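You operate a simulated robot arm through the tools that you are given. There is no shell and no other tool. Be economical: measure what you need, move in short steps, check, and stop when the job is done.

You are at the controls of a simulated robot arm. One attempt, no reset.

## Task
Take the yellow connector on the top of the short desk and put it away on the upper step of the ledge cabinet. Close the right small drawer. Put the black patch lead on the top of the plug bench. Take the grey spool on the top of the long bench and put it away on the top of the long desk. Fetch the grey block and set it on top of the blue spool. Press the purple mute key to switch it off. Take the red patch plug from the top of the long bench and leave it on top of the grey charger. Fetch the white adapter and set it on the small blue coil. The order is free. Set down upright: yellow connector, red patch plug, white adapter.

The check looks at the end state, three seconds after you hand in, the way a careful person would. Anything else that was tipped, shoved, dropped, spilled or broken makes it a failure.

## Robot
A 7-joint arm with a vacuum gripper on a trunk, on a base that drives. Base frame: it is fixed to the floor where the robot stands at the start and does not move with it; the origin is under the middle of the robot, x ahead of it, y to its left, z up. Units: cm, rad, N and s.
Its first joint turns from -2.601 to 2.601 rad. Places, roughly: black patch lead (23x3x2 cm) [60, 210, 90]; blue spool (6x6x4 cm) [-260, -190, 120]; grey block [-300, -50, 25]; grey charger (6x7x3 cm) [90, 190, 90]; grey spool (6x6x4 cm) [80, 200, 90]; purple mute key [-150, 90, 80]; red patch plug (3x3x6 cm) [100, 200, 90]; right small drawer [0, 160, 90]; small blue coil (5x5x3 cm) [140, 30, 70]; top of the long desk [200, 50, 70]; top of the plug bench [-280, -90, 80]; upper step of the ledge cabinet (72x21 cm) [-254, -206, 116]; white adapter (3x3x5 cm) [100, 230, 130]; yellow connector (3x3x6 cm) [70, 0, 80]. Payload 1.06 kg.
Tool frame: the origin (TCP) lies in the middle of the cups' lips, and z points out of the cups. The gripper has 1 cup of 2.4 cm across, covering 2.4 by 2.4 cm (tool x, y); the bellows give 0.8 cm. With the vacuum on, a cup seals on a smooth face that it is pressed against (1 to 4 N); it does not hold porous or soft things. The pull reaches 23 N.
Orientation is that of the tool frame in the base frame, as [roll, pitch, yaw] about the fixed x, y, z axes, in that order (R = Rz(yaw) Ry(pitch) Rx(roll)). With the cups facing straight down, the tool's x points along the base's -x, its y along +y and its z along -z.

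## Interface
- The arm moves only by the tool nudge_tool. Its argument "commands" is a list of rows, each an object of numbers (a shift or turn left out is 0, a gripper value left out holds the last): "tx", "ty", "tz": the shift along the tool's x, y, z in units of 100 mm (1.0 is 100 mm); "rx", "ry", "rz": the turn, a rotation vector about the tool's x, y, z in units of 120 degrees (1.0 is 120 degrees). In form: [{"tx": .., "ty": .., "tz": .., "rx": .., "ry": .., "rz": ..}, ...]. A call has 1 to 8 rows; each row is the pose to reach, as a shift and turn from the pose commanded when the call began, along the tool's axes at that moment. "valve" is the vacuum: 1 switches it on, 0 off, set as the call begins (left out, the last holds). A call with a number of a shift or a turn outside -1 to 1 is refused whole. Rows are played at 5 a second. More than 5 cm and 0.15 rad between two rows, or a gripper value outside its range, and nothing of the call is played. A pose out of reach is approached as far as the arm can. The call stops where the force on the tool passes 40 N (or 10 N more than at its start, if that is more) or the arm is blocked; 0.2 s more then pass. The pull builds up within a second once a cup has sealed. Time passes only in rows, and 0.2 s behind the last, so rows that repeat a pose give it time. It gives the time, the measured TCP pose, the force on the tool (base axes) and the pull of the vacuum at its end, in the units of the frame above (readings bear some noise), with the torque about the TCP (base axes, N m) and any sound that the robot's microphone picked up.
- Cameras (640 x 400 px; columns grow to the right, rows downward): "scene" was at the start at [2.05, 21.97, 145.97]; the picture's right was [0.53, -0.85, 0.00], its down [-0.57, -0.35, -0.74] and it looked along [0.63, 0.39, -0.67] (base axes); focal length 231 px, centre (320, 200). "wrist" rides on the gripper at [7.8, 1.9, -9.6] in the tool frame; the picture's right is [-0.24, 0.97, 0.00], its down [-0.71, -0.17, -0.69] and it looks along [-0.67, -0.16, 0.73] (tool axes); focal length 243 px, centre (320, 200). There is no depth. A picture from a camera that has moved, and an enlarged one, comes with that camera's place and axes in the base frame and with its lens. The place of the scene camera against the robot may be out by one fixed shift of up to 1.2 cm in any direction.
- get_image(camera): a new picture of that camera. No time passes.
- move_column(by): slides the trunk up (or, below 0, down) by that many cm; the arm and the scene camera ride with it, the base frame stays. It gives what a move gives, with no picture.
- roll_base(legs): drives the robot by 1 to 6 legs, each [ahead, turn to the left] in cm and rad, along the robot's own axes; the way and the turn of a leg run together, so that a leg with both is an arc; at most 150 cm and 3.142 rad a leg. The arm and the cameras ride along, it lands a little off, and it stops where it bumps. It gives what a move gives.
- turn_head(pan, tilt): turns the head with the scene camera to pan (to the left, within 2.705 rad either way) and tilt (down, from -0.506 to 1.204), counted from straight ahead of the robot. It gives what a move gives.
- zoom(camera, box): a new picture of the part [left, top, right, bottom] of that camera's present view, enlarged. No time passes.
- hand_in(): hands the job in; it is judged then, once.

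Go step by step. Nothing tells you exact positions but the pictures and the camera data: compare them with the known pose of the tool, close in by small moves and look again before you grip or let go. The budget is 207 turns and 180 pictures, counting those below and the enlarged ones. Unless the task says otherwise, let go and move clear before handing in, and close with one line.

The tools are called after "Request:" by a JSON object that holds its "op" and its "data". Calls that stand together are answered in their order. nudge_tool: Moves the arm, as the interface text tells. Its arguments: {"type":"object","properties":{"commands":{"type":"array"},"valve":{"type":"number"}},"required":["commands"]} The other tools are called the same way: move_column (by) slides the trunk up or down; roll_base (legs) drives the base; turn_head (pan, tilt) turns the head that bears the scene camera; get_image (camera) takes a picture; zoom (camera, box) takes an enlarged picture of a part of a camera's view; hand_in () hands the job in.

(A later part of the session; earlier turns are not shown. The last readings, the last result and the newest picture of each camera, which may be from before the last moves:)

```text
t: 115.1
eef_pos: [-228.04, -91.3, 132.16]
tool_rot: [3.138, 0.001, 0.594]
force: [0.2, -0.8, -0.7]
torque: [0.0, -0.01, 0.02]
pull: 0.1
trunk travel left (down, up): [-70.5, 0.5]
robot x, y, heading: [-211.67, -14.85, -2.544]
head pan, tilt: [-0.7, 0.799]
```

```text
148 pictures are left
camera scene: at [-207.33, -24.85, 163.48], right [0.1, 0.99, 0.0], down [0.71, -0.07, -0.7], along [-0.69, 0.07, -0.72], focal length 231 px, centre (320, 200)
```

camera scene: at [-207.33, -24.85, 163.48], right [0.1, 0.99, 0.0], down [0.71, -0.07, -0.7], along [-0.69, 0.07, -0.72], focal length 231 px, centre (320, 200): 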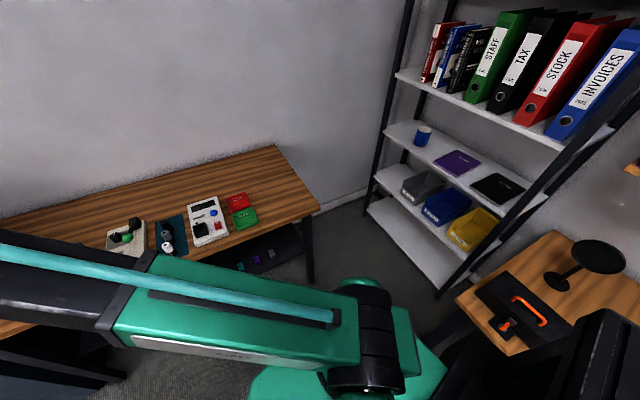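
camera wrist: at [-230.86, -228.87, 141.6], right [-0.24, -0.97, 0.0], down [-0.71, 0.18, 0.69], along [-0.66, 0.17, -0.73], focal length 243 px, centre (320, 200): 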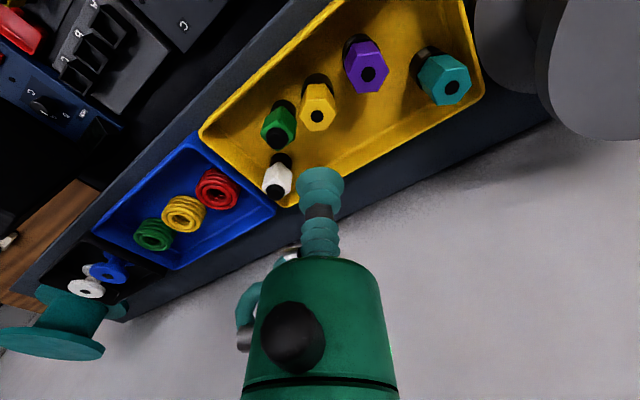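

The block is hidden low on the shelf. I lower the trunk here (the tool is over free floor) and look under the bench.

Request:
{"op": "move_column", "data": {"by": -40}}

Request:
{"op": "move_column", "data": {"by": -30}}

Request:
{"op": "turn_head", "data": {"pan": -0.6, "tilt": 0.5}}

Request:
{"op": "get_image", "data": {"camera": "scene"}}

Request:
{"op": "turn_head", "data": {"pan": 0.6, "tilt": 0.5}}

Request:
{"op": "get_image", "data": {"camera": "scene"}}

```text
t: 118.9
eef_pos: [-227.9, -91.41, 92.13]
tool_rot: [3.141, -0.001, 0.595]
force: [0.4, -1.0, -0.1]
torque: [0.03, -0.03, 0.0]
pull: 0.0
trunk travel left (down, up): [-30.5, 40.5]
robot x, y, heading: [-211.91, -14.95, -2.544]
head pan, tilt: [-0.7, 0.799]
```

```text
t: 121.9
eef_pos: [-228.0, -91.41, 62.07]
tool_rot: [3.14, 0.0, 0.596]
force: [-0.1, -0.4, -0.8]
torque: [0.01, -0.01, 0.01]
pull: 0.0
trunk travel left (down, up): [-0.5, 70.5]
robot x, y, heading: [-212.25, -14.46, -2.549]
head pan, tilt: [-0.7, 0.799]
```

```text
t: 122.7
eef_pos: [-228.07, -91.36, 62.22]
tool_rot: [3.14, -0.001, 0.596]
force: [0.2, -0.6, -0.1]
torque: [-0.03, 0.02, -0.02]
pull: 0.1
trunk travel left (down, up): [-0.5, 70.5]
robot x, y, heading: [-212.15, -14.86, -2.545]
head pan, tilt: [-0.6, 0.499]
```

```text
147 pictures are left
camera scene: at [-208.41, -25.63, 96.07], right [0.01, 1.0, 0.0], down [0.48, 0.0, -0.88], along [-0.88, 0.0, -0.48], focal length 231 px, centre (320, 200)
```

scene: 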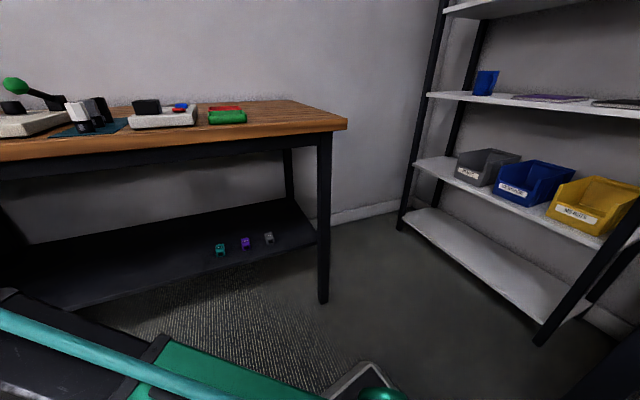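

```text
t: 124.1
eef_pos: [-227.99, -91.38, 62.18]
tool_rot: [3.141, 0.001, 0.596]
force: [0.4, 0.3, -0.1]
torque: [-0.03, 0.03, -0.02]
pull: 0.1
trunk travel left (down, up): [-0.5, 70.5]
robot x, y, heading: [-211.87, -14.91, -2.548]
head pan, tilt: [0.6, 0.499]
```

```text
146 pictures are left
camera scene: at [-202.65, -34.14, 96.07], right [-0.93, 0.37, 0.0], down [0.18, 0.45, -0.88], along [-0.32, -0.82, -0.48], focal length 231 px, centre (320, 200)
```

scene: 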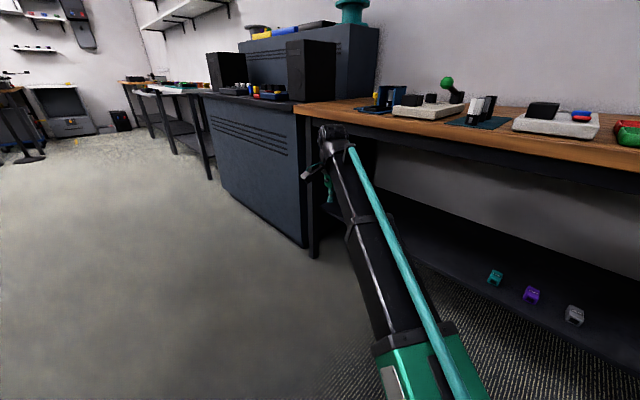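

The grey block is near (-300.5, -49.6, ~24), about 24 cm behind the bench's front edge. I retract and lower the tool outside the bench, then turn toward it.

Request:
{"op": "nudge_tool", "data": {"commands": [{"tx": 0.22, "ty": -0.21, "tz": 0.33}, {"tx": 0.44, "ty": -0.42, "tz": 0.67}, {"tx": 0.647, "ty": -0.626, "tz": 1.0}]}}

Request:
{"op": "nudge_tool", "data": {"commands": [{"tx": 0.22, "ty": -0.21, "tz": 0.33}, {"tx": 0.44, "ty": -0.42, "tz": 0.67}, {"tx": 0.647, "ty": -0.626, "tz": 1.0}]}}

Request:
{"op": "nudge_tool", "data": {"commands": [{"tz": 0.4}, {"tz": 0.8}, {"tz": 1.0}]}}

Request:
{"op": "roll_base", "data": {"legs": [[0, -0.98]]}}

Request:
{"op": "turn_head", "data": {"pan": 0.6, "tilt": 0.7}}

Request:
{"op": "get_image", "data": {"camera": "scene"}}

Request:
{"op": "get_image", "data": {"camera": "wrist"}}

```text
t: 124.9
eef_pos: [-226.07, -82.69, 52.08]
tool_rot: [-3.142, 0.0, 0.595]
force: [-0.1, -0.4, 0.0]
torque: [-0.01, -0.02, 0.01]
pull: 0.0
trunk travel left (down, up): [-0.5, 70.5]
robot x, y, heading: [-212.1, -14.56, -2.546]
head pan, tilt: [0.6, 0.499]
```

```text
t: 125.7
eef_pos: [-224.32, -73.61, 42.36]
tool_rot: [3.141, 0.003, 0.594]
force: [-0.7, 0.0, -0.7]
torque: [0.0, 0.03, 0.01]
pull: 0.1
trunk travel left (down, up): [-0.5, 70.5]
robot x, y, heading: [-212.14, -14.97, -2.552]
head pan, tilt: [0.6, 0.499]
```

```text
t: 126.5
eef_pos: [-224.18, -73.6, 32.16]
tool_rot: [3.14, 0.002, 0.595]
force: [-0.3, 0.4, 0.5]
torque: [0.01, -0.01, 0.02]
pull: 0.1
trunk travel left (down, up): [-0.5, 70.5]
robot x, y, heading: [-211.99, -14.9, -2.546]
head pan, tilt: [0.6, 0.499]
```

```text
t: 129.4
eef_pos: [-267.9, -37.11, 32.15]
tool_rot: [3.139, 0.0, -0.391]
force: [-0.4, -0.3, 0.0]
torque: [0.01, 0.02, 0.03]
pull: 0.1
trunk travel left (down, up): [-0.5, 70.5]
robot x, y, heading: [-212.0, -15.16, 2.758]
head pan, tilt: [0.6, 0.499]
```

```text
t: 130.2
eef_pos: [-267.98, -37.19, 32.2]
tool_rot: [-3.141, 0.0, -0.389]
force: [-0.2, -0.8, -0.6]
torque: [0.0, 0.01, -0.04]
pull: 0.0
trunk travel left (down, up): [-0.5, 70.5]
robot x, y, heading: [-212.33, -14.69, 2.754]
head pan, tilt: [0.6, 0.7]
```

```text
145 pictures are left
camera scene: at [-223.19, -33.34, 94.31], right [-0.21, 0.98, 0.0], down [0.63, 0.13, -0.77], along [-0.75, -0.16, -0.64], focal length 231 px, centre (320, 200)
```

scene: 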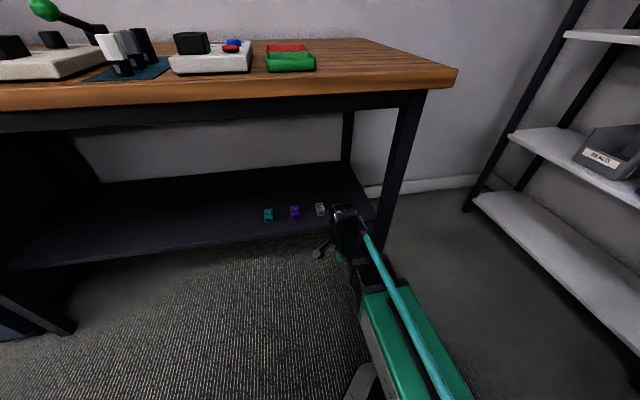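

```text
144 pictures are left
camera wrist: at [-261.5, -41.88, 41.63], right [-0.59, -0.81, 0.0], down [-0.59, 0.43, 0.69], along [-0.56, 0.4, -0.73], focal length 243 px, centre (320, 200)
```

wrist: 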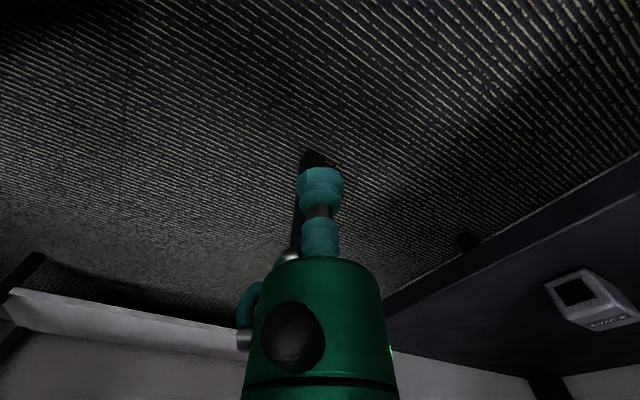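

The arm fits low and clear of the bench's apron. I zoom on the block to judge its height and faces.

Request:
{"op": "zoom", "data": {"camera": "wrist", "box": [480, 230, 640, 330]}}

Request:
{"op": "zoom", "data": {"camera": "scene", "box": [240, 180, 400, 280]}}

```text
4.00 times, centred on (560, 280) of wrist
camera zoom: at [-261.5, -41.88, 41.63], right [-0.59, -0.81, 0.0], down [-0.59, 0.43, 0.69], along [-0.56, 0.4, -0.73], focal length 970 px, centre (-640, -120)
```

zoom: 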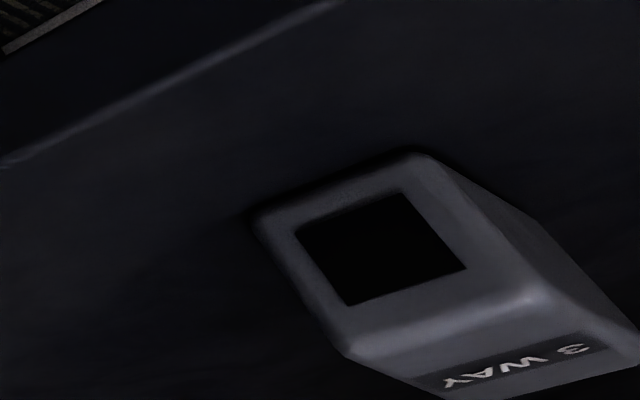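

```text
4.00 times, centred on (320, 230) of scene
camera zoom: at [-223.19, -33.34, 94.31], right [-0.21, 0.98, 0.0], down [0.63, 0.13, -0.77], along [-0.75, -0.16, -0.64], focal length 925 px, centre (320, 80)
```

zoom: 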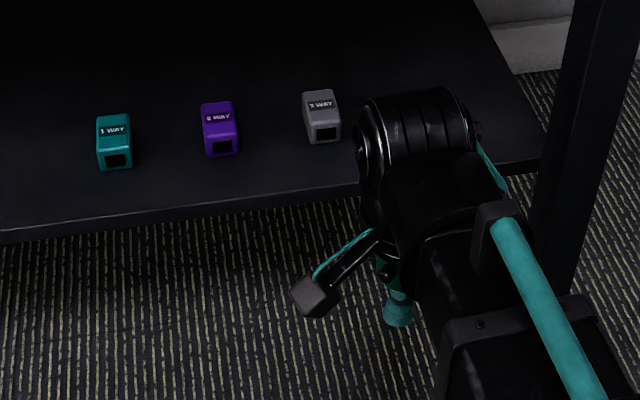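

The block's height is uncertain from this view (shelf maybe higher than 25). I raise a bit and move 8 cm in, then look again.

Request:
{"op": "nudge_tool", "data": {"commands": [{"tz": -0.4}, {"tz": -0.6, "tx": -0.29, "ty": 0.28}, {"tz": -0.6, "tx": -0.57, "ty": 0.56}]}}

Request:
{"op": "get_image", "data": {"camera": "wrist"}}

Request:
{"op": "get_image", "data": {"camera": "scene"}}

```text
t: 131.0
eef_pos: [-275.45, -40.22, 38.28]
tool_rot: [3.141, 0.0, -0.392]
force: [0.5, 0.1, 0.8]
torque: [-0.01, -0.02, 0.04]
pull: 0.0
trunk travel left (down, up): [-0.5, 70.5]
robot x, y, heading: [-212.35, -14.88, 2.749]
head pan, tilt: [0.6, 0.7]
```

```text
141 pictures are left
camera wrist: at [-268.92, -44.94, 47.74], right [-0.59, -0.81, 0.0], down [-0.59, 0.43, 0.69], along [-0.56, 0.4, -0.73], focal length 243 px, centre (320, 200)
```

wrist: 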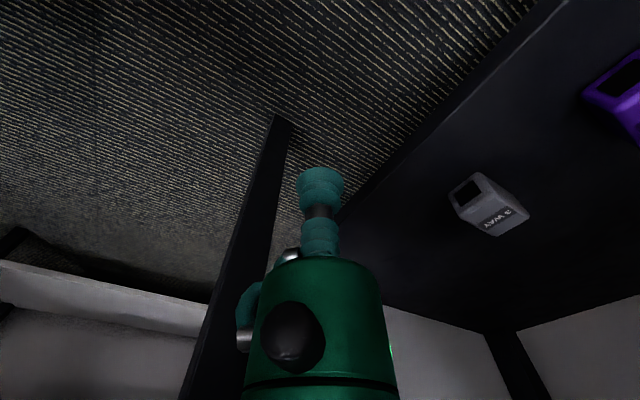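

```text
140 pictures are left
camera scene: at [-223.18, -33.34, 94.3], right [-0.21, 0.98, 0.0], down [0.63, 0.13, -0.76], along [-0.75, -0.16, -0.64], focal length 231 px, centre (320, 200)
```

scene: 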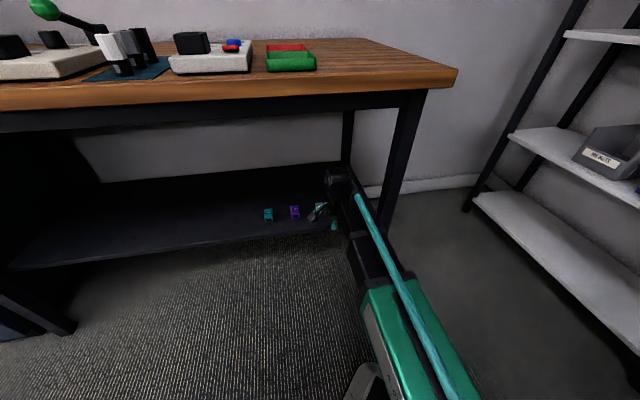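

I zoom on the block again from here.

Request:
{"op": "zoom", "data": {"camera": "wrist", "box": [416, 150, 576, 250]}}

```text
4.00 times, centred on (496, 200) of wrist
camera zoom: at [-268.92, -44.94, 47.74], right [-0.59, -0.81, 0.0], down [-0.59, 0.43, 0.69], along [-0.56, 0.4, -0.73], focal length 970 px, centre (-384, 200)
```

zoom: 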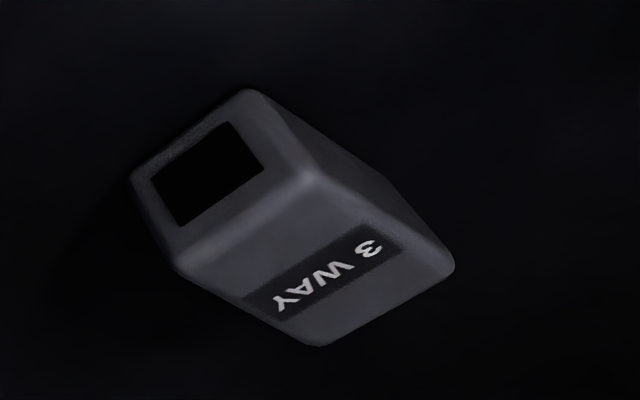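

Triangulating both wrist views puts the block top centre at about (-288.2, -47.9, 34.8). The arm is well under the apron, so I move over it.

Request:
{"op": "nudge_tool", "data": {"commands": [{"tx": -0.24, "ty": 0.32}, {"tx": -0.48, "ty": 0.64}]}}

Request:
{"op": "get_image", "data": {"camera": "wrist"}}

Request:
{"op": "get_image", "data": {"camera": "scene"}}

```text
t: 131.6
eef_pos: [-282.18, -44.21, 38.35]
tool_rot: [3.141, 0.002, -0.391]
force: [-1.6, 0.5, 0.0]
torque: [0.01, 0.0, 0.01]
pull: 0.1
trunk travel left (down, up): [-0.5, 70.5]
robot x, y, heading: [-212.09, -14.77, 2.754]
head pan, tilt: [0.6, 0.7]
```

```text
138 pictures are left
camera wrist: at [-275.76, -49.01, 47.67], right [-0.59, -0.81, 0.0], down [-0.59, 0.43, 0.69], along [-0.56, 0.4, -0.73], focal length 243 px, centre (320, 200)
```

wrist: 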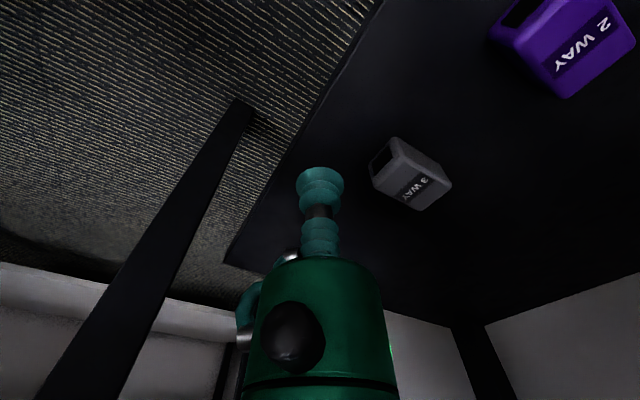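

```text
137 pictures are left
camera scene: at [-223.18, -33.34, 94.3], right [-0.21, 0.98, 0.0], down [0.63, 0.13, -0.76], along [-0.75, -0.16, -0.64], focal length 231 px, centre (320, 200)
```

scene: 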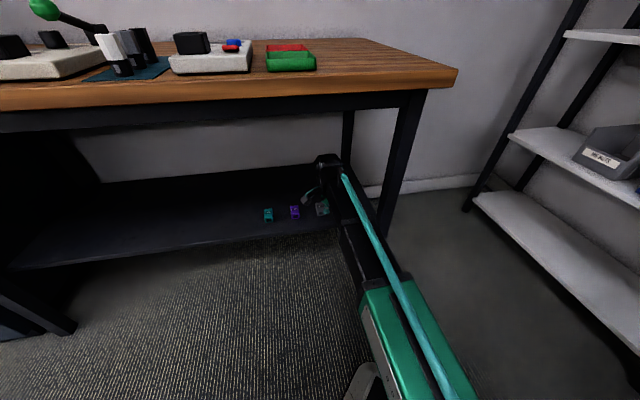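

Now (-288.6, -47.9, 34.5). I move over it and descend with vacuum on.

Request:
{"op": "nudge_tool", "data": {"commands": [{"tx": -0.23, "ty": 0.29}, {"tx": -0.45, "ty": 0.585}, {"tx": -0.45, "ty": 0.585, "tz": 0.25}, {"tx": -0.45, "ty": 0.585, "tz": 0.35}, {"tx": -0.45, "ty": 0.585, "tz": 0.38}], "valve": 1}}

Request:
{"op": "get_image", "data": {"camera": "wrist"}}

```text
t: 132.8
eef_pos: [-288.61, -48.01, 34.59]
tool_rot: [3.139, 0.004, -0.392]
force: [-2.4, -0.3, 19.1]
torque: [0.04, -0.03, 0.06]
pull: 22.9
trunk travel left (down, up): [-0.5, 70.5]
robot x, y, heading: [-212.46, -15.13, 2.754]
head pan, tilt: [0.6, 0.7]
```

```text
136 pictures are left
camera wrist: at [-282.13, -52.66, 44.09], right [-0.59, -0.81, 0.0], down [-0.59, 0.43, 0.69], along [-0.56, 0.4, -0.73], focal length 243 px, centre (320, 200)
```

wrist: 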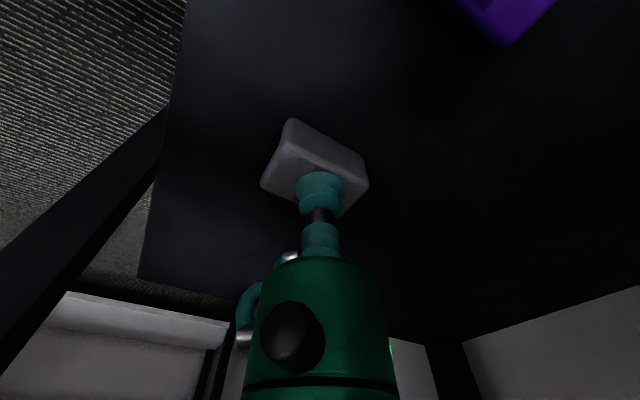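

Sealed on the block. I lift 3.5 cm and retreat straight out from under the bench.

Request:
{"op": "nudge_tool", "data": {"commands": [{"tz": -0.1}, {"tz": -0.35}, {"tz": -0.35, "tx": 0.29, "ty": -0.28}, {"tz": -0.35, "tx": 0.57, "ty": -0.56}]}}

Request:
{"op": "nudge_tool", "data": {"commands": [{"tx": 0.3, "ty": -0.29}, {"tx": 0.6, "ty": -0.58}]}}

Request:
{"op": "nudge_tool", "data": {"commands": [{"tx": 0.3, "ty": -0.29}, {"tx": 0.6, "ty": -0.58}]}}

Request:
{"op": "get_image", "data": {"camera": "scene"}}

```text
t: 133.8
eef_pos: [-281.18, -44.89, 37.9]
tool_rot: [3.139, 0.001, -0.392]
force: [-0.1, 0.2, -1.1]
torque: [-0.01, 0.02, -0.02]
pull: 22.8
trunk travel left (down, up): [-0.5, 70.5]
robot x, y, heading: [-212.12, -14.52, 2.755]
head pan, tilt: [0.6, 0.7]
```

```text
t: 134.4
eef_pos: [-273.44, -41.89, 37.94]
tool_rot: [-3.141, 0.0, -0.389]
force: [-0.5, 0.5, -1.2]
torque: [-0.05, -0.02, -0.03]
pull: 22.7
trunk travel left (down, up): [-0.5, 70.5]
robot x, y, heading: [-212.02, -14.95, 2.752]
head pan, tilt: [0.6, 0.7]
```

```text
t: 135.0
eef_pos: [-265.69, -38.71, 37.76]
tool_rot: [3.14, -0.001, -0.391]
force: [0.0, -0.3, -0.1]
torque: [0.03, 0.03, 0.05]
pull: 23.0
trunk travel left (down, up): [-0.5, 70.5]
robot x, y, heading: [-212.19, -14.52, 2.752]
head pan, tilt: [0.6, 0.7]
```

```text
135 pictures are left
camera scene: at [-223.2, -33.34, 94.3], right [-0.21, 0.98, 0.0], down [0.63, 0.13, -0.76], along [-0.75, -0.16, -0.64], focal length 231 px, centre (320, 200)
```

scene: 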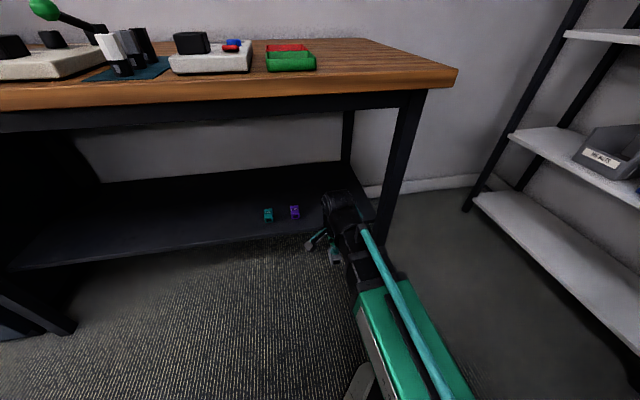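

Clear of the bench with the block. I turn away, then raise the trunk and arm.

Request:
{"op": "roll_base", "data": {"legs": [[0, 0.98]]}}

Request:
{"op": "move_column", "data": {"by": 40}}

Request:
{"op": "move_column", "data": {"by": 30}}

Request:
{"op": "nudge_tool", "data": {"commands": [{"tz": -0.45}, {"tz": -0.9}, {"tz": -1.0}]}}

Request:
{"op": "nudge_tool", "data": {"commands": [{"tz": -0.45}, {"tz": -0.9}, {"tz": -1.0}]}}

Request:
{"op": "nudge_tool", "data": {"commands": [{"tz": -0.35}, {"tz": -0.5}]}}

Request:
{"op": "roll_base", "data": {"legs": [[0, 1.21], [80, 0]]}}

Request:
{"op": "roll_base", "data": {"legs": [[76, 0], [0, -1.2]]}}

Request:
{"op": "roll_base", "data": {"legs": [[0, -1.13]]}}

Request:
{"op": "get_image", "data": {"camera": "wrist"}}

```text
t: 137.8
eef_pos: [-222.31, -72.54, 37.86]
tool_rot: [3.14, 0.0, 0.584]
force: [-0.5, -0.2, -0.2]
torque: [0.01, 0.02, 0.0]
pull: 23.2
trunk travel left (down, up): [-0.5, 70.5]
robot x, y, heading: [-212.13, -14.57, -2.551]
head pan, tilt: [0.6, 0.7]
```

```text
t: 141.7
eef_pos: [-222.36, -72.68, 77.87]
tool_rot: [3.141, -0.001, 0.585]
force: [0.0, -0.2, -0.5]
torque: [0.01, -0.04, 0.04]
pull: 23.2
trunk travel left (down, up): [-40.5, 30.5]
robot x, y, heading: [-211.76, -14.49, -2.563]
head pan, tilt: [0.6, 0.7]
```

```text
t: 144.7
eef_pos: [-222.38, -72.71, 107.79]
tool_rot: [-3.141, -0.001, 0.585]
force: [-0.8, 0.1, -0.7]
torque: [0.01, 0.02, 0.01]
pull: 23.0
trunk travel left (down, up): [-70.5, 0.5]
robot x, y, heading: [-211.54, -14.71, -2.562]
head pan, tilt: [0.6, 0.7]
```

```text
t: 145.5
eef_pos: [-222.35, -72.6, 117.95]
tool_rot: [-3.14, 0.0, 0.584]
force: [-0.6, -0.4, 0.1]
torque: [0.02, 0.03, -0.01]
pull: 22.8
trunk travel left (down, up): [-70.5, 0.5]
robot x, y, heading: [-212.1, -14.96, -2.557]
head pan, tilt: [0.6, 0.7]
```

```text
t: 146.3
eef_pos: [-222.26, -72.57, 127.98]
tool_rot: [3.141, -0.001, 0.586]
force: [-0.1, -0.2, -1.0]
torque: [0.0, -0.01, -0.01]
pull: 22.9
trunk travel left (down, up): [-70.5, 0.5]
robot x, y, heading: [-212.05, -14.34, -2.556]
head pan, tilt: [0.6, 0.7]
```

```text
t: 146.9
eef_pos: [-222.5, -74.18, 129.99]
tool_rot: [3.124, 0.014, 0.584]
force: [1.3, 0.2, -0.1]
torque: [0.02, 0.0, 0.0]
pull: 23.1
out of reach, approached as far as the arm can: row 1, 2
trunk travel left (down, up): [-70.5, 0.5]
robot x, y, heading: [-212.18, -14.7, -2.557]
head pan, tilt: [0.6, 0.7]
```

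```text
t: 154.2
eef_pos: [-141.96, -123.66, 129.92]
tool_rot: [3.124, 0.012, 1.796]
force: [1.1, 0.5, -0.2]
torque: [0.0, 0.0, -0.04]
pull: 22.8
trunk travel left (down, up): [-70.5, 0.5]
robot x, y, heading: [-194.12, -92.88, -1.348]
head pan, tilt: [0.6, 0.7]
```

```text
t: 161.3
eef_pos: [-187.03, -225.78, 129.95]
tool_rot: [3.124, 0.015, 0.592]
force: [-0.1, -1.0, -0.7]
torque: [0.0, 0.02, -0.03]
pull: 23.0
trunk travel left (down, up): [-70.5, 0.5]
robot x, y, heading: [-177.54, -166.07, -2.545]
head pan, tilt: [0.6, 0.7]
```

```text
t: 164.5
eef_pos: [-235.37, -182.28, 130.05]
tool_rot: [3.125, 0.014, -0.547]
force: [0.4, 0.3, 0.1]
torque: [-0.01, 0.0, 0.04]
pull: 22.7
trunk travel left (down, up): [-70.5, 0.5]
robot x, y, heading: [-177.03, -166.17, 2.601]
head pan, tilt: [0.6, 0.7]
```

```text
134 pictures are left
camera wrist: at [-229.43, -187.85, 139.3], right [-0.7, -0.71, 0.02], down [-0.5, 0.52, 0.69], along [-0.5, 0.48, -0.72], focal length 243 px, centre (320, 200)
```

wrist: 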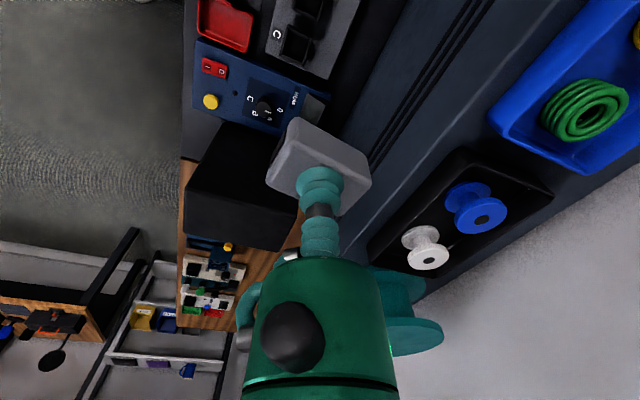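

The blue spool's top centre triangulates to (-257.5, -186.4, 121). I level the tool and extend over it.

Request:
{"op": "nudge_tool", "data": {"commands": [{"tx": -0.28, "ty": 0.25, "rx": 0.0079, "ry": 0.0067}, {"tx": -0.56, "ty": 0.5, "rx": 0.0079, "ry": 0.0067}, {"tx": -0.837, "ty": 0.75, "rx": 0.0079, "ry": 0.0067}]}}

Request:
{"op": "nudge_tool", "data": {"commands": [{"tx": -0.28, "ty": 0.25}, {"tx": -0.56, "ty": 0.5}, {"tx": -0.82, "ty": 0.74}, {"tx": -0.82, "ty": 0.74}]}}

Request:
{"op": "get_image", "data": {"camera": "wrist"}}

Request:
{"op": "get_image", "data": {"camera": "scene"}}

```text
t: 165.3
eef_pos: [-246.56, -184.31, 130.18]
tool_rot: [3.14, 0.001, -0.545]
force: [-0.3, 0.4, -0.9]
torque: [-0.01, 0.0, 0.0]
pull: 22.4
trunk travel left (down, up): [-70.5, 0.5]
robot x, y, heading: [-177.22, -165.94, 2.595]
head pan, tilt: [0.6, 0.7]
```

```text
t: 166.3
eef_pos: [-257.13, -186.44, 130.34]
tool_rot: [3.139, 0.003, -0.544]
force: [0.0, -0.4, -1.2]
torque: [-0.01, 0.02, -0.02]
pull: 22.5
trunk travel left (down, up): [-70.5, 0.5]
robot x, y, heading: [-177.39, -166.05, 2.591]
head pan, tilt: [0.6, 0.7]
```

```text
133 pictures are left
camera wrist: at [-251.44, -192.11, 139.75], right [-0.7, -0.71, 0.0], down [-0.52, 0.51, 0.69], along [-0.49, 0.48, -0.73], focal length 243 px, centre (320, 200)
```

wrist: 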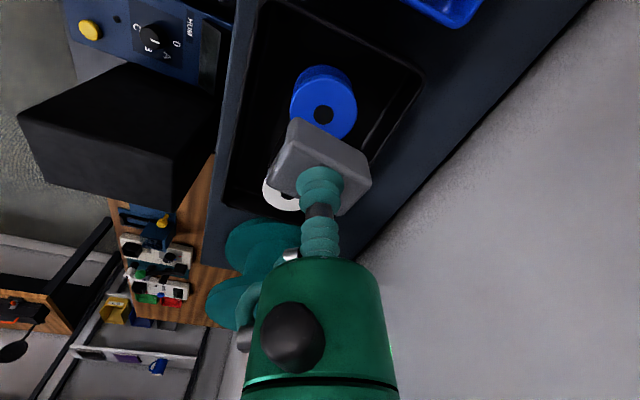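

```text
132 pictures are left
camera scene: at [-190.99, -183.02, 164.31], right [-0.06, 1.0, 0.0], down [0.64, 0.04, -0.77], along [-0.76, -0.04, -0.64], focal length 231 px, centre (320, 200)
```

scene: 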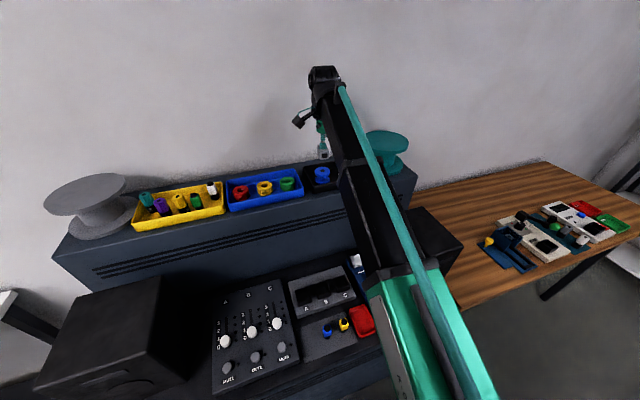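

Aligned to within half a centimetre. I correct and lower the block onto the spool.

Request:
{"op": "nudge_tool", "data": {"commands": [{"tx": -0.03, "ty": 0.035, "tz": 0.3}, {"tx": -0.03, "ty": 0.035, "tz": 0.5}, {"tx": -0.03, "ty": 0.035, "tz": 0.5}]}}

Request:
{"op": "zoom", "data": {"camera": "wrist", "box": [200, 60, 440, 210]}}

Request:
{"op": "zoom", "data": {"camera": "scene", "box": [280, 120, 380, 200]}}

```text
t: 167.1
eef_pos: [-257.54, -186.6, 125.24]
tool_rot: [3.139, 0.001, -0.543]
force: [-0.5, 0.0, -1.2]
torque: [-0.01, 0.0, 0.01]
pull: 22.8
trunk travel left (down, up): [-70.5, 0.5]
robot x, y, heading: [-177.25, -166.1, 2.601]
head pan, tilt: [0.6, 0.7]
```

```text
2.67 times, centred on (320, 135) of wrist
camera zoom: at [-251.93, -192.27, 134.69], right [-0.7, -0.71, 0.0], down [-0.52, 0.51, 0.69], along [-0.49, 0.48, -0.73], focal length 647 px, centre (320, 373)
```

zoom: 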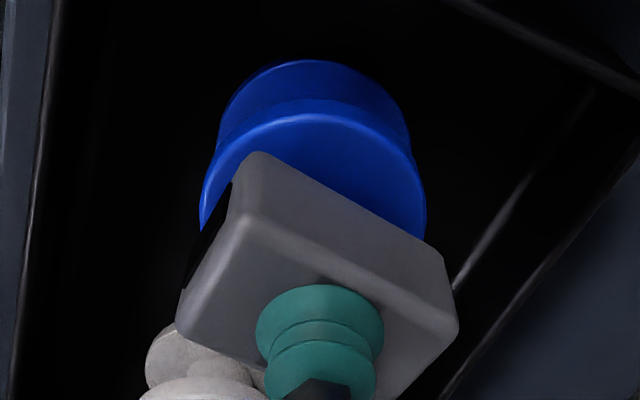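

```text
5.00 times, centred on (330, 160) of scene
camera zoom: at [-191.03, -183.03, 164.3], right [-0.06, 1.0, 0.0], down [0.64, 0.04, -0.76], along [-0.76, -0.04, -0.64], focal length 1156 px, centre (270, 400)
```

zoom: 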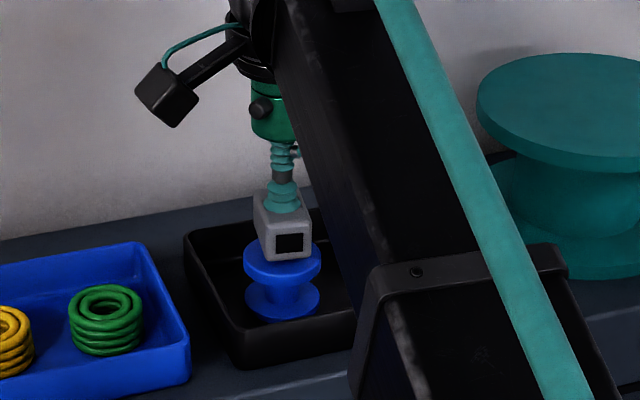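

Nicely centred over the spool. I lower the last bit to contact.

Request:
{"op": "nudge_tool", "data": {"commands": [{"tz": 0.05}, {"tz": 0.08}, {"tz": 0.08}]}}

```text
t: 167.9
eef_pos: [-257.62, -186.58, 124.42]
tool_rot: [3.14, 0.003, -0.545]
force: [0.1, -1.4, -0.1]
torque: [-0.02, -0.03, 0.05]
pull: 23.2
trunk travel left (down, up): [-70.5, 0.5]
robot x, y, heading: [-176.82, -166.34, 2.593]
head pan, tilt: [0.6, 0.7]
```

Request:
{"op": "nudge_tool", "data": {"commands": [{"tz": 0.03}, {"tz": 0.05}, {"tz": 0.05}]}}

```text
t: 168.7
eef_pos: [-257.49, -186.5, 124.03]
tool_rot: [3.141, 0.002, -0.543]
force: [-2.5, -0.8, 17.2]
torque: [-0.02, 0.01, -0.02]
pull: 23.1
trunk travel left (down, up): [-70.5, 0.5]
robot x, y, heading: [-177.28, -166.34, 2.597]
head pan, tilt: [0.6, 0.7]
```

Contact at 124.0; I release and rise.

Request:
{"op": "nudge_tool", "data": {"commands": [{"tz": 0.0}, {"tz": 0.0}, {"tz": -0.02}, {"tz": -0.02}, {"tz": -0.04}], "valve": 0}}

Request:
{"op": "nudge_tool", "data": {"commands": [{"tz": -0.1}, {"tz": -0.4}, {"tz": -0.6}]}}

Request:
{"op": "get_image", "data": {"camera": "wrist"}}

Request:
{"op": "zoom", "data": {"camera": "scene", "box": [120, 120, 380, 240]}}

```text
t: 169.9
eef_pos: [-257.74, -186.53, 124.4]
tool_rot: [3.14, 0.002, -0.544]
force: [0.5, 0.1, 1.2]
torque: [-0.01, 0.0, -0.03]
pull: 0.2
trunk travel left (down, up): [-70.5, 0.5]
robot x, y, heading: [-176.96, -165.93, 2.596]
head pan, tilt: [0.6, 0.7]
```

```text
t: 170.7
eef_pos: [-257.67, -186.45, 130.35]
tool_rot: [3.14, 0.002, -0.545]
force: [0.1, -0.2, -0.4]
torque: [0.01, -0.02, 0.0]
pull: 0.2
trunk travel left (down, up): [-70.5, 0.5]
robot x, y, heading: [-176.86, -166.31, 2.6]
head pan, tilt: [0.6, 0.7]
```

```text
129 pictures are left
camera wrist: at [-251.92, -192.2, 139.79], right [-0.7, -0.71, 0.0], down [-0.52, 0.51, 0.69], along [-0.49, 0.48, -0.73], focal length 243 px, centre (320, 200)
```

wrist: 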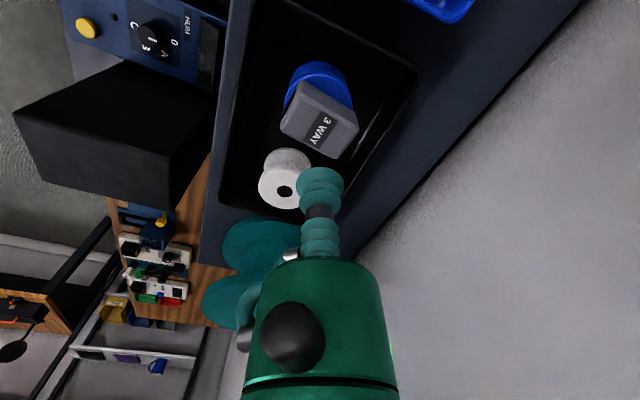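

```text
2.46 times, centred on (250, 180) of scene
camera zoom: at [-191.01, -183.04, 164.3], right [-0.06, 1.0, 0.0], down [0.64, 0.04, -0.76], along [-0.76, -0.04, -0.64], focal length 569 px, centre (492, 249)
```

zoom: 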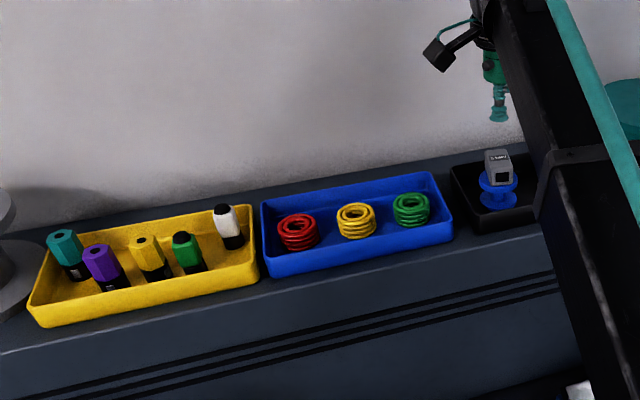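

Block placed well. Next the mute key on the mixer desk: I retract and drive there.

Request:
{"op": "nudge_tool", "data": {"commands": [{"tx": 0.27, "ty": -0.27}, {"tx": 0.53, "ty": -0.53}]}}

Request:
{"op": "nudge_tool", "data": {"commands": [{"tx": 0.27, "ty": -0.27}, {"tx": 0.53, "ty": -0.53}]}}

Request:
{"op": "roll_base", "data": {"legs": [[0, 2.227], [-79, 0], [-78, 0], [0, 1.853], [80, 0]]}}

Request:
{"op": "turn_head", "data": {"pan": 1.3, "tilt": 0.6}}

Request:
{"op": "get_image", "data": {"camera": "scene"}}

```text
t: 171.3
eef_pos: [-250.23, -184.66, 130.2]
tool_rot: [3.139, 0.001, -0.544]
force: [0.4, 0.2, 0.6]
torque: [0.01, -0.03, -0.04]
pull: 0.0
trunk travel left (down, up): [-70.5, 0.5]
robot x, y, heading: [-176.87, -166.35, 2.597]
head pan, tilt: [0.6, 0.7]
```

```text
t: 171.9
eef_pos: [-243.04, -182.86, 130.26]
tool_rot: [3.141, 0.001, -0.545]
force: [0.5, 0.7, 1.1]
torque: [-0.01, -0.02, 0.0]
pull: 0.1
trunk travel left (down, up): [-70.5, 0.5]
robot x, y, heading: [-177.09, -166.19, 2.595]
head pan, tilt: [0.6, 0.7]
```

```text
t: 193.7
eef_pos: [-96.79, 85.07, 130.32]
tool_rot: [3.14, 0.0, -2.738]
force: [1.2, 0.3, -0.4]
torque: [-0.01, 0.02, 0.01]
pull: 0.0
trunk travel left (down, up): [-70.5, 0.5]
robot x, y, heading: [-121.76, 21.53, 0.408]
head pan, tilt: [0.6, 0.7]
```

```text
t: 194.7
eef_pos: [-96.84, 84.98, 130.35]
tool_rot: [3.139, 0.002, -2.738]
force: [-0.4, -0.1, 0.1]
torque: [0.03, 0.0, -0.01]
pull: 0.1
trunk travel left (down, up): [-70.5, 0.5]
robot x, y, heading: [-121.67, 21.62, 0.41]
head pan, tilt: [1.3, 0.6]
```

```text
127 pictures are left
camera scene: at [-134.31, 44.75, 165.16], right [0.99, 0.13, 0.0], down [0.08, -0.56, -0.82], along [-0.11, 0.82, -0.57], focal length 231 px, centre (320, 200)
```

scene: 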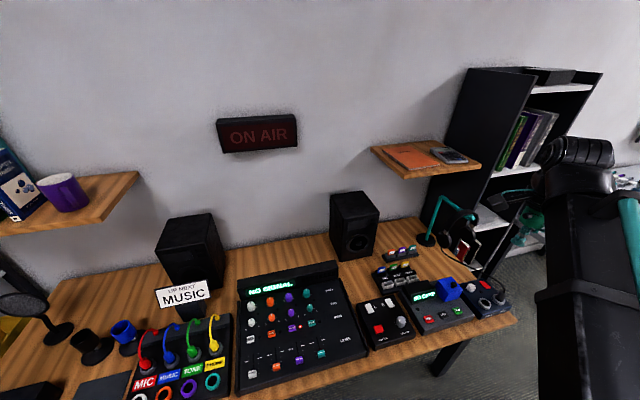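

Request:
{"op": "zoom", "data": {"camera": "scene", "box": [230, 255, 390, 400]}}

Request:
{"op": "zoom", "data": {"camera": "scene", "box": [350, 230, 510, 350]}}

```text
2.76 times, centred on (310, 328) of scene
camera zoom: at [-134.31, 44.75, 165.16], right [0.99, 0.13, 0.0], down [0.08, -0.56, -0.82], along [-0.11, 0.82, -0.57], focal length 638 px, centre (348, -152)
```

zoom: 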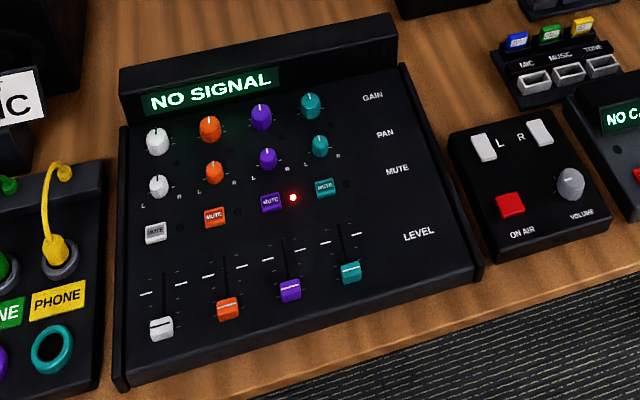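

```text
3.33 times, centred on (430, 290) of scene
camera zoom: at [-134.31, 44.75, 165.16], right [0.99, 0.13, 0.0], down [0.08, -0.56, -0.82], along [-0.11, 0.82, -0.57], focal length 771 px, centre (-47, -100)
```

zoom: 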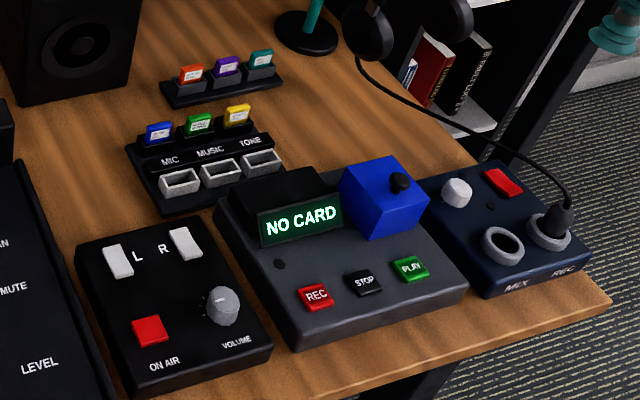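

The purple mute key with its red LED lit is at about (-149, 84). I swing the arm over it and lower the trunk partly.

Request:
{"op": "roll_base", "data": {"legs": [[0, 0.786]]}}

Request:
{"op": "move_column", "data": {"by": -30}}

Request:
{"op": "get_image", "data": {"camera": "wrist"}}

```text
t: 197.2
eef_pos: [-149.27, 83.84, 130.21]
tool_rot: [3.139, 0.002, -1.947]
force: [-0.1, 0.3, 0.7]
torque: [0.02, 0.02, 0.0]
pull: 0.0
trunk travel left (down, up): [-70.5, 0.5]
robot x, y, heading: [-122.03, 21.67, 1.197]
head pan, tilt: [1.3, 0.6]
```

```text
t: 200.2
eef_pos: [-149.2, 83.82, 100.36]
tool_rot: [3.139, 0.001, -1.946]
force: [-0.4, -0.6, 0.3]
torque: [-0.01, 0.03, -0.01]
pull: 0.0
trunk travel left (down, up): [-40.5, 30.5]
robot x, y, heading: [-121.58, 21.5, 1.196]
head pan, tilt: [1.3, 0.6]
```

```text
124 pictures are left
camera wrist: at [-153.97, 77.29, 109.76], right [-0.82, 0.58, 0.0], down [0.42, 0.59, 0.69], along [0.39, 0.56, -0.73], focal length 243 px, centre (320, 200)
```

wrist: 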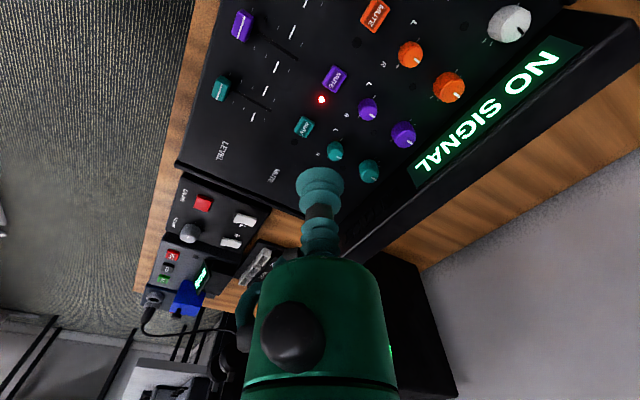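

Wrist view puts the key near (-150.8, 84.6). I shift and go down 8 cm to refine.

Request:
{"op": "nudge_tool", "data": {"commands": [{"tx": -0.016, "ty": 0.178, "tz": 0.4}, {"tx": -0.016, "ty": 0.178, "tz": 0.8}]}}

Request:
{"op": "get_image", "data": {"camera": "wrist"}}

```text
t: 200.8
eef_pos: [-150.88, 84.71, 92.28]
tool_rot: [3.14, 0.0, -1.946]
force: [-0.3, -0.4, 0.3]
torque: [0.01, -0.02, 0.02]
pull: 0.0
trunk travel left (down, up): [-40.5, 30.5]
robot x, y, heading: [-121.83, 21.58, 1.197]
head pan, tilt: [1.3, 0.6]
```

```text
123 pictures are left
camera wrist: at [-155.56, 78.08, 101.78], right [-0.82, 0.58, 0.0], down [0.42, 0.59, 0.69], along [0.39, 0.56, -0.73], focal length 243 px, centre (320, 200)
```

wrist: 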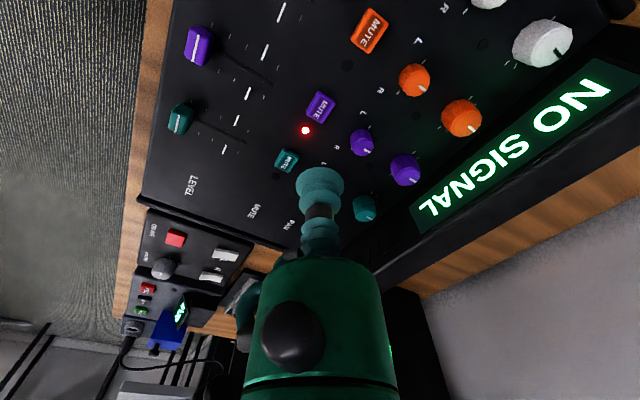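

Refining: key near (-150.5, 85.4, ~80). One more approach step.

Request:
{"op": "nudge_tool", "data": {"commands": [{"tx": -0.076, "ty": 0.0, "tz": 0.4}, {"tx": -0.076, "ty": 0.0, "tz": 0.65}]}}

Request:
{"op": "zoom", "data": {"camera": "wrist", "box": [160, 60, 480, 260]}}

```text
t: 201.4
eef_pos: [-150.52, 85.41, 85.81]
tool_rot: [3.14, 0.002, -1.948]
force: [-0.8, 0.5, 0.7]
torque: [0.0, 0.0, 0.02]
pull: 0.3
trunk travel left (down, up): [-40.5, 30.5]
robot x, y, heading: [-121.74, 21.72, 1.194]
head pan, tilt: [1.3, 0.6]
```

```text
2.00 times, centred on (320, 160) of wrist
camera zoom: at [-155.33, 78.77, 95.25], right [-0.82, 0.58, 0.0], down [0.42, 0.59, 0.69], along [0.39, 0.56, -0.73], focal length 485 px, centre (320, 280)
```

zoom: 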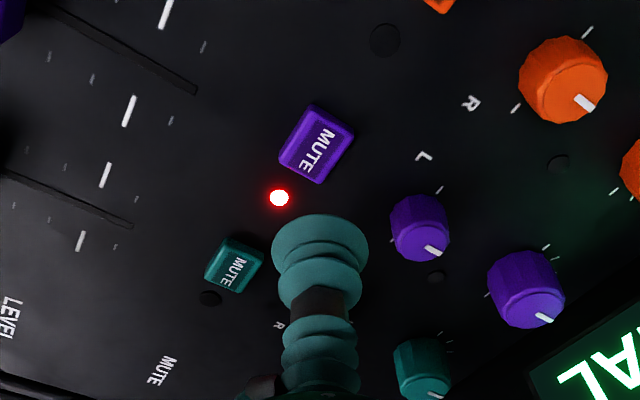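

Key top now resolves to (-150.0, 86.2, 77.5). I move above it and come down close.

Request:
{"op": "nudge_tool", "data": {"commands": [{"tx": -0.093, "ty": -0.017, "tz": 0.35}, {"tx": -0.093, "ty": -0.017, "tz": 0.65}]}}

Request:
{"op": "zoom", "data": {"camera": "wrist", "box": [160, 100, 480, 300]}}

```text
t: 202.0
eef_pos: [-150.23, 86.31, 79.32]
tool_rot: [3.14, 0.002, -1.948]
force: [-0.1, -0.3, 0.1]
torque: [-0.02, -0.02, -0.02]
pull: 0.1
trunk travel left (down, up): [-40.5, 30.5]
robot x, y, heading: [-121.85, 21.51, 1.2]
head pan, tilt: [1.3, 0.6]
```

```text
2.00 times, centred on (320, 200) of wrist
camera zoom: at [-154.85, 79.65, 88.75], right [-0.82, 0.58, 0.0], down [0.42, 0.59, 0.69], along [0.39, 0.56, -0.73], focal length 485 px, centre (320, 200)
```

zoom: 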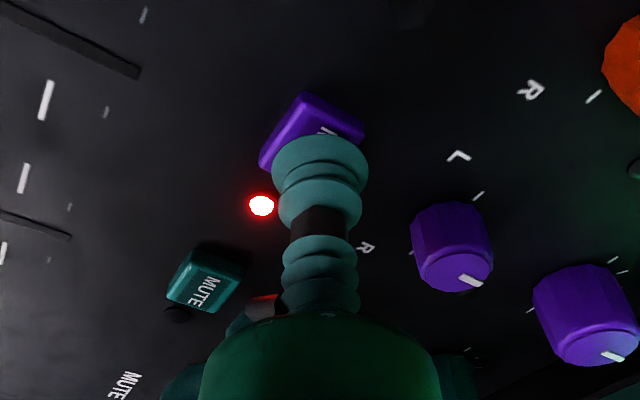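

The cup is over the key. I press down in small steps and watch for a click.

Request:
{"op": "nudge_tool", "data": {"commands": [{"tx": -0.02, "ty": -0.02, "tz": 0.12}, {"tx": -0.02, "ty": -0.02, "tz": 0.18}, {"tx": -0.02, "ty": -0.02, "tz": 0.22}]}}

Request:
{"op": "zoom", "data": {"camera": "wrist", "box": [160, 100, 480, 300]}}

```text
t: 202.8
eef_pos: [-149.95, 86.35, 77.17]
tool_rot: [3.14, 0.001, -1.948]
force: [-0.2, 0.9, 5.1]
torque: [0.02, -0.07, -0.01]
pull: 0.0
trunk travel left (down, up): [-40.5, 30.5]
robot x, y, heading: [-121.83, 21.68, 1.198]
head pan, tilt: [1.3, 0.6]
heard: click
```

```text
2.00 times, centred on (320, 200) of wrist
camera zoom: at [-154.56, 79.73, 86.58], right [-0.82, 0.58, 0.0], down [0.42, 0.59, 0.69], along [0.39, 0.56, -0.73], focal length 485 px, centre (320, 200)
```

zoom: 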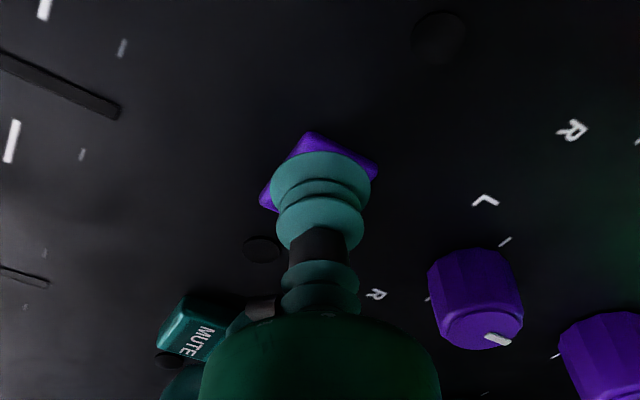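

A click was heard and the LED is dark. I rise straight up and confirm it stays off.

Request:
{"op": "nudge_tool", "data": {"commands": [{"tz": -0.3}, {"tz": -0.7}, {"tz": -1.0}]}}

Request:
{"op": "get_image", "data": {"camera": "wrist"}}

Request:
{"op": "move_column", "data": {"by": 30}}

```text
t: 203.6
eef_pos: [-149.93, 86.34, 87.1]
tool_rot: [-3.141, 0.002, -1.948]
force: [-0.8, 0.8, -0.4]
torque: [-0.05, 0.0, 0.03]
pull: 0.0
trunk travel left (down, up): [-40.5, 30.5]
robot x, y, heading: [-121.85, 21.82, 1.194]
head pan, tilt: [1.3, 0.6]
```

```text
119 pictures are left
camera wrist: at [-154.61, 79.73, 96.65], right [-0.82, 0.58, 0.0], down [0.42, 0.59, 0.69], along [0.39, 0.56, -0.73], focal length 243 px, centre (320, 200)
```

wrist: 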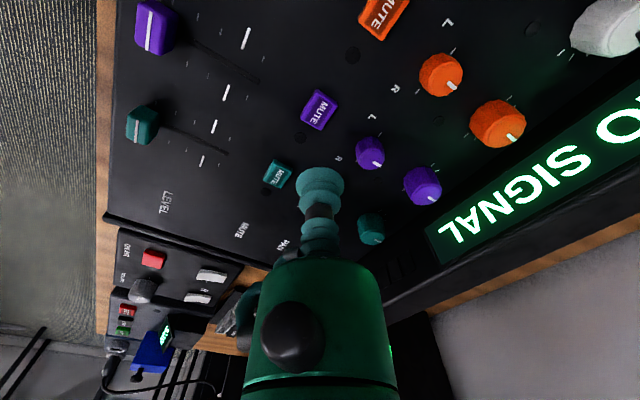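

```text
t: 206.6
eef_pos: [-149.92, 86.29, 117.09]
tool_rot: [3.141, 0.003, -1.948]
force: [0.7, 0.0, 0.5]
torque: [0.0, -0.01, 0.03]
pull: 0.0
trunk travel left (down, up): [-70.5, 0.5]
robot x, y, heading: [-121.98, 21.77, 1.189]
head pan, tilt: [1.3, 0.6]
```

The mute LED is off. Now I drive over to the long bench and look at the drawers.

Request:
{"op": "roll_base", "data": {"legs": [[0, -0.833], [75, 0], [72, 0]]}}

Request:
{"op": "turn_head", "data": {"pan": 1.4, "tilt": 0.65}}

Request:
{"op": "get_image", "data": {"camera": "scene"}}

Request:
{"op": "turn_head", "data": {"pan": 0.5, "tilt": 0.6}}

Request:
{"op": "get_image", "data": {"camera": "scene"}}

```text
t: 216.3
eef_pos: [43.99, 139.45, 117.08]
tool_rot: [3.14, 0.0, -2.775]
force: [-0.2, -0.7, -0.3]
torque: [0.0, 0.01, -0.02]
pull: 0.0
trunk travel left (down, up): [-70.5, 0.5]
robot x, y, heading: [15.25, 74.78, 0.375]
head pan, tilt: [1.3, 0.6]
```

```text
t: 217.0
eef_pos: [43.89, 139.31, 117.14]
tool_rot: [-3.141, 0.001, -2.773]
force: [-0.1, 0.4, -0.6]
torque: [-0.02, 0.01, 0.01]
pull: 0.1
trunk travel left (down, up): [-70.5, 0.5]
robot x, y, heading: [15.2, 74.9, 0.369]
head pan, tilt: [1.4, 0.649]
```

```text
118 pictures are left
camera scene: at [2.81, 98.07, 164.74], right [0.98, 0.2, 0.0], down [0.12, -0.59, -0.8], along [-0.16, 0.78, -0.6], focal length 231 px, centre (320, 200)
```

scene: 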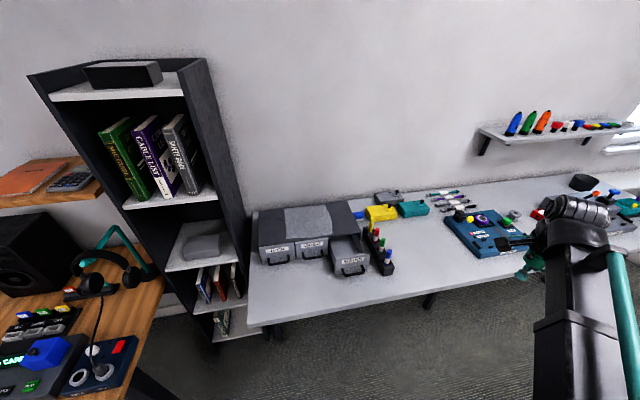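

```text
t: 218.2
eef_pos: [43.83, 139.45, 117.25]
tool_rot: [3.141, 0.002, -2.773]
force: [-0.1, 0.0, 0.6]
torque: [-0.01, -0.02, -0.01]
pull: 0.1
trunk travel left (down, up): [-70.5, 0.5]
robot x, y, heading: [15.19, 75.13, 0.369]
head pan, tilt: [0.499, 0.6]
```

```text
117 pictures are left
camera scene: at [10.21, 96.31, 165.16], right [0.76, -0.65, 0.0], down [-0.36, -0.43, -0.83], along [0.53, 0.63, -0.56], focal length 231 px, centre (320, 200)
```

scene: 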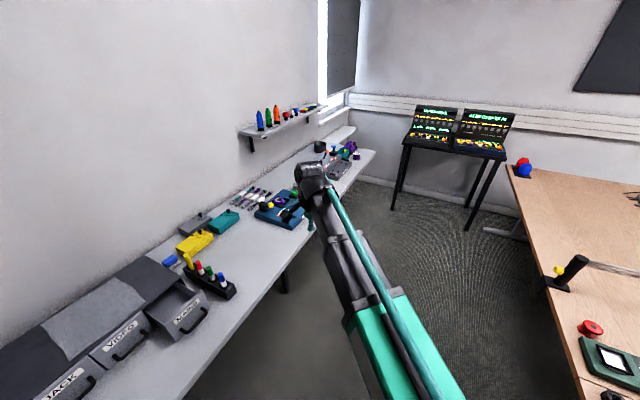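

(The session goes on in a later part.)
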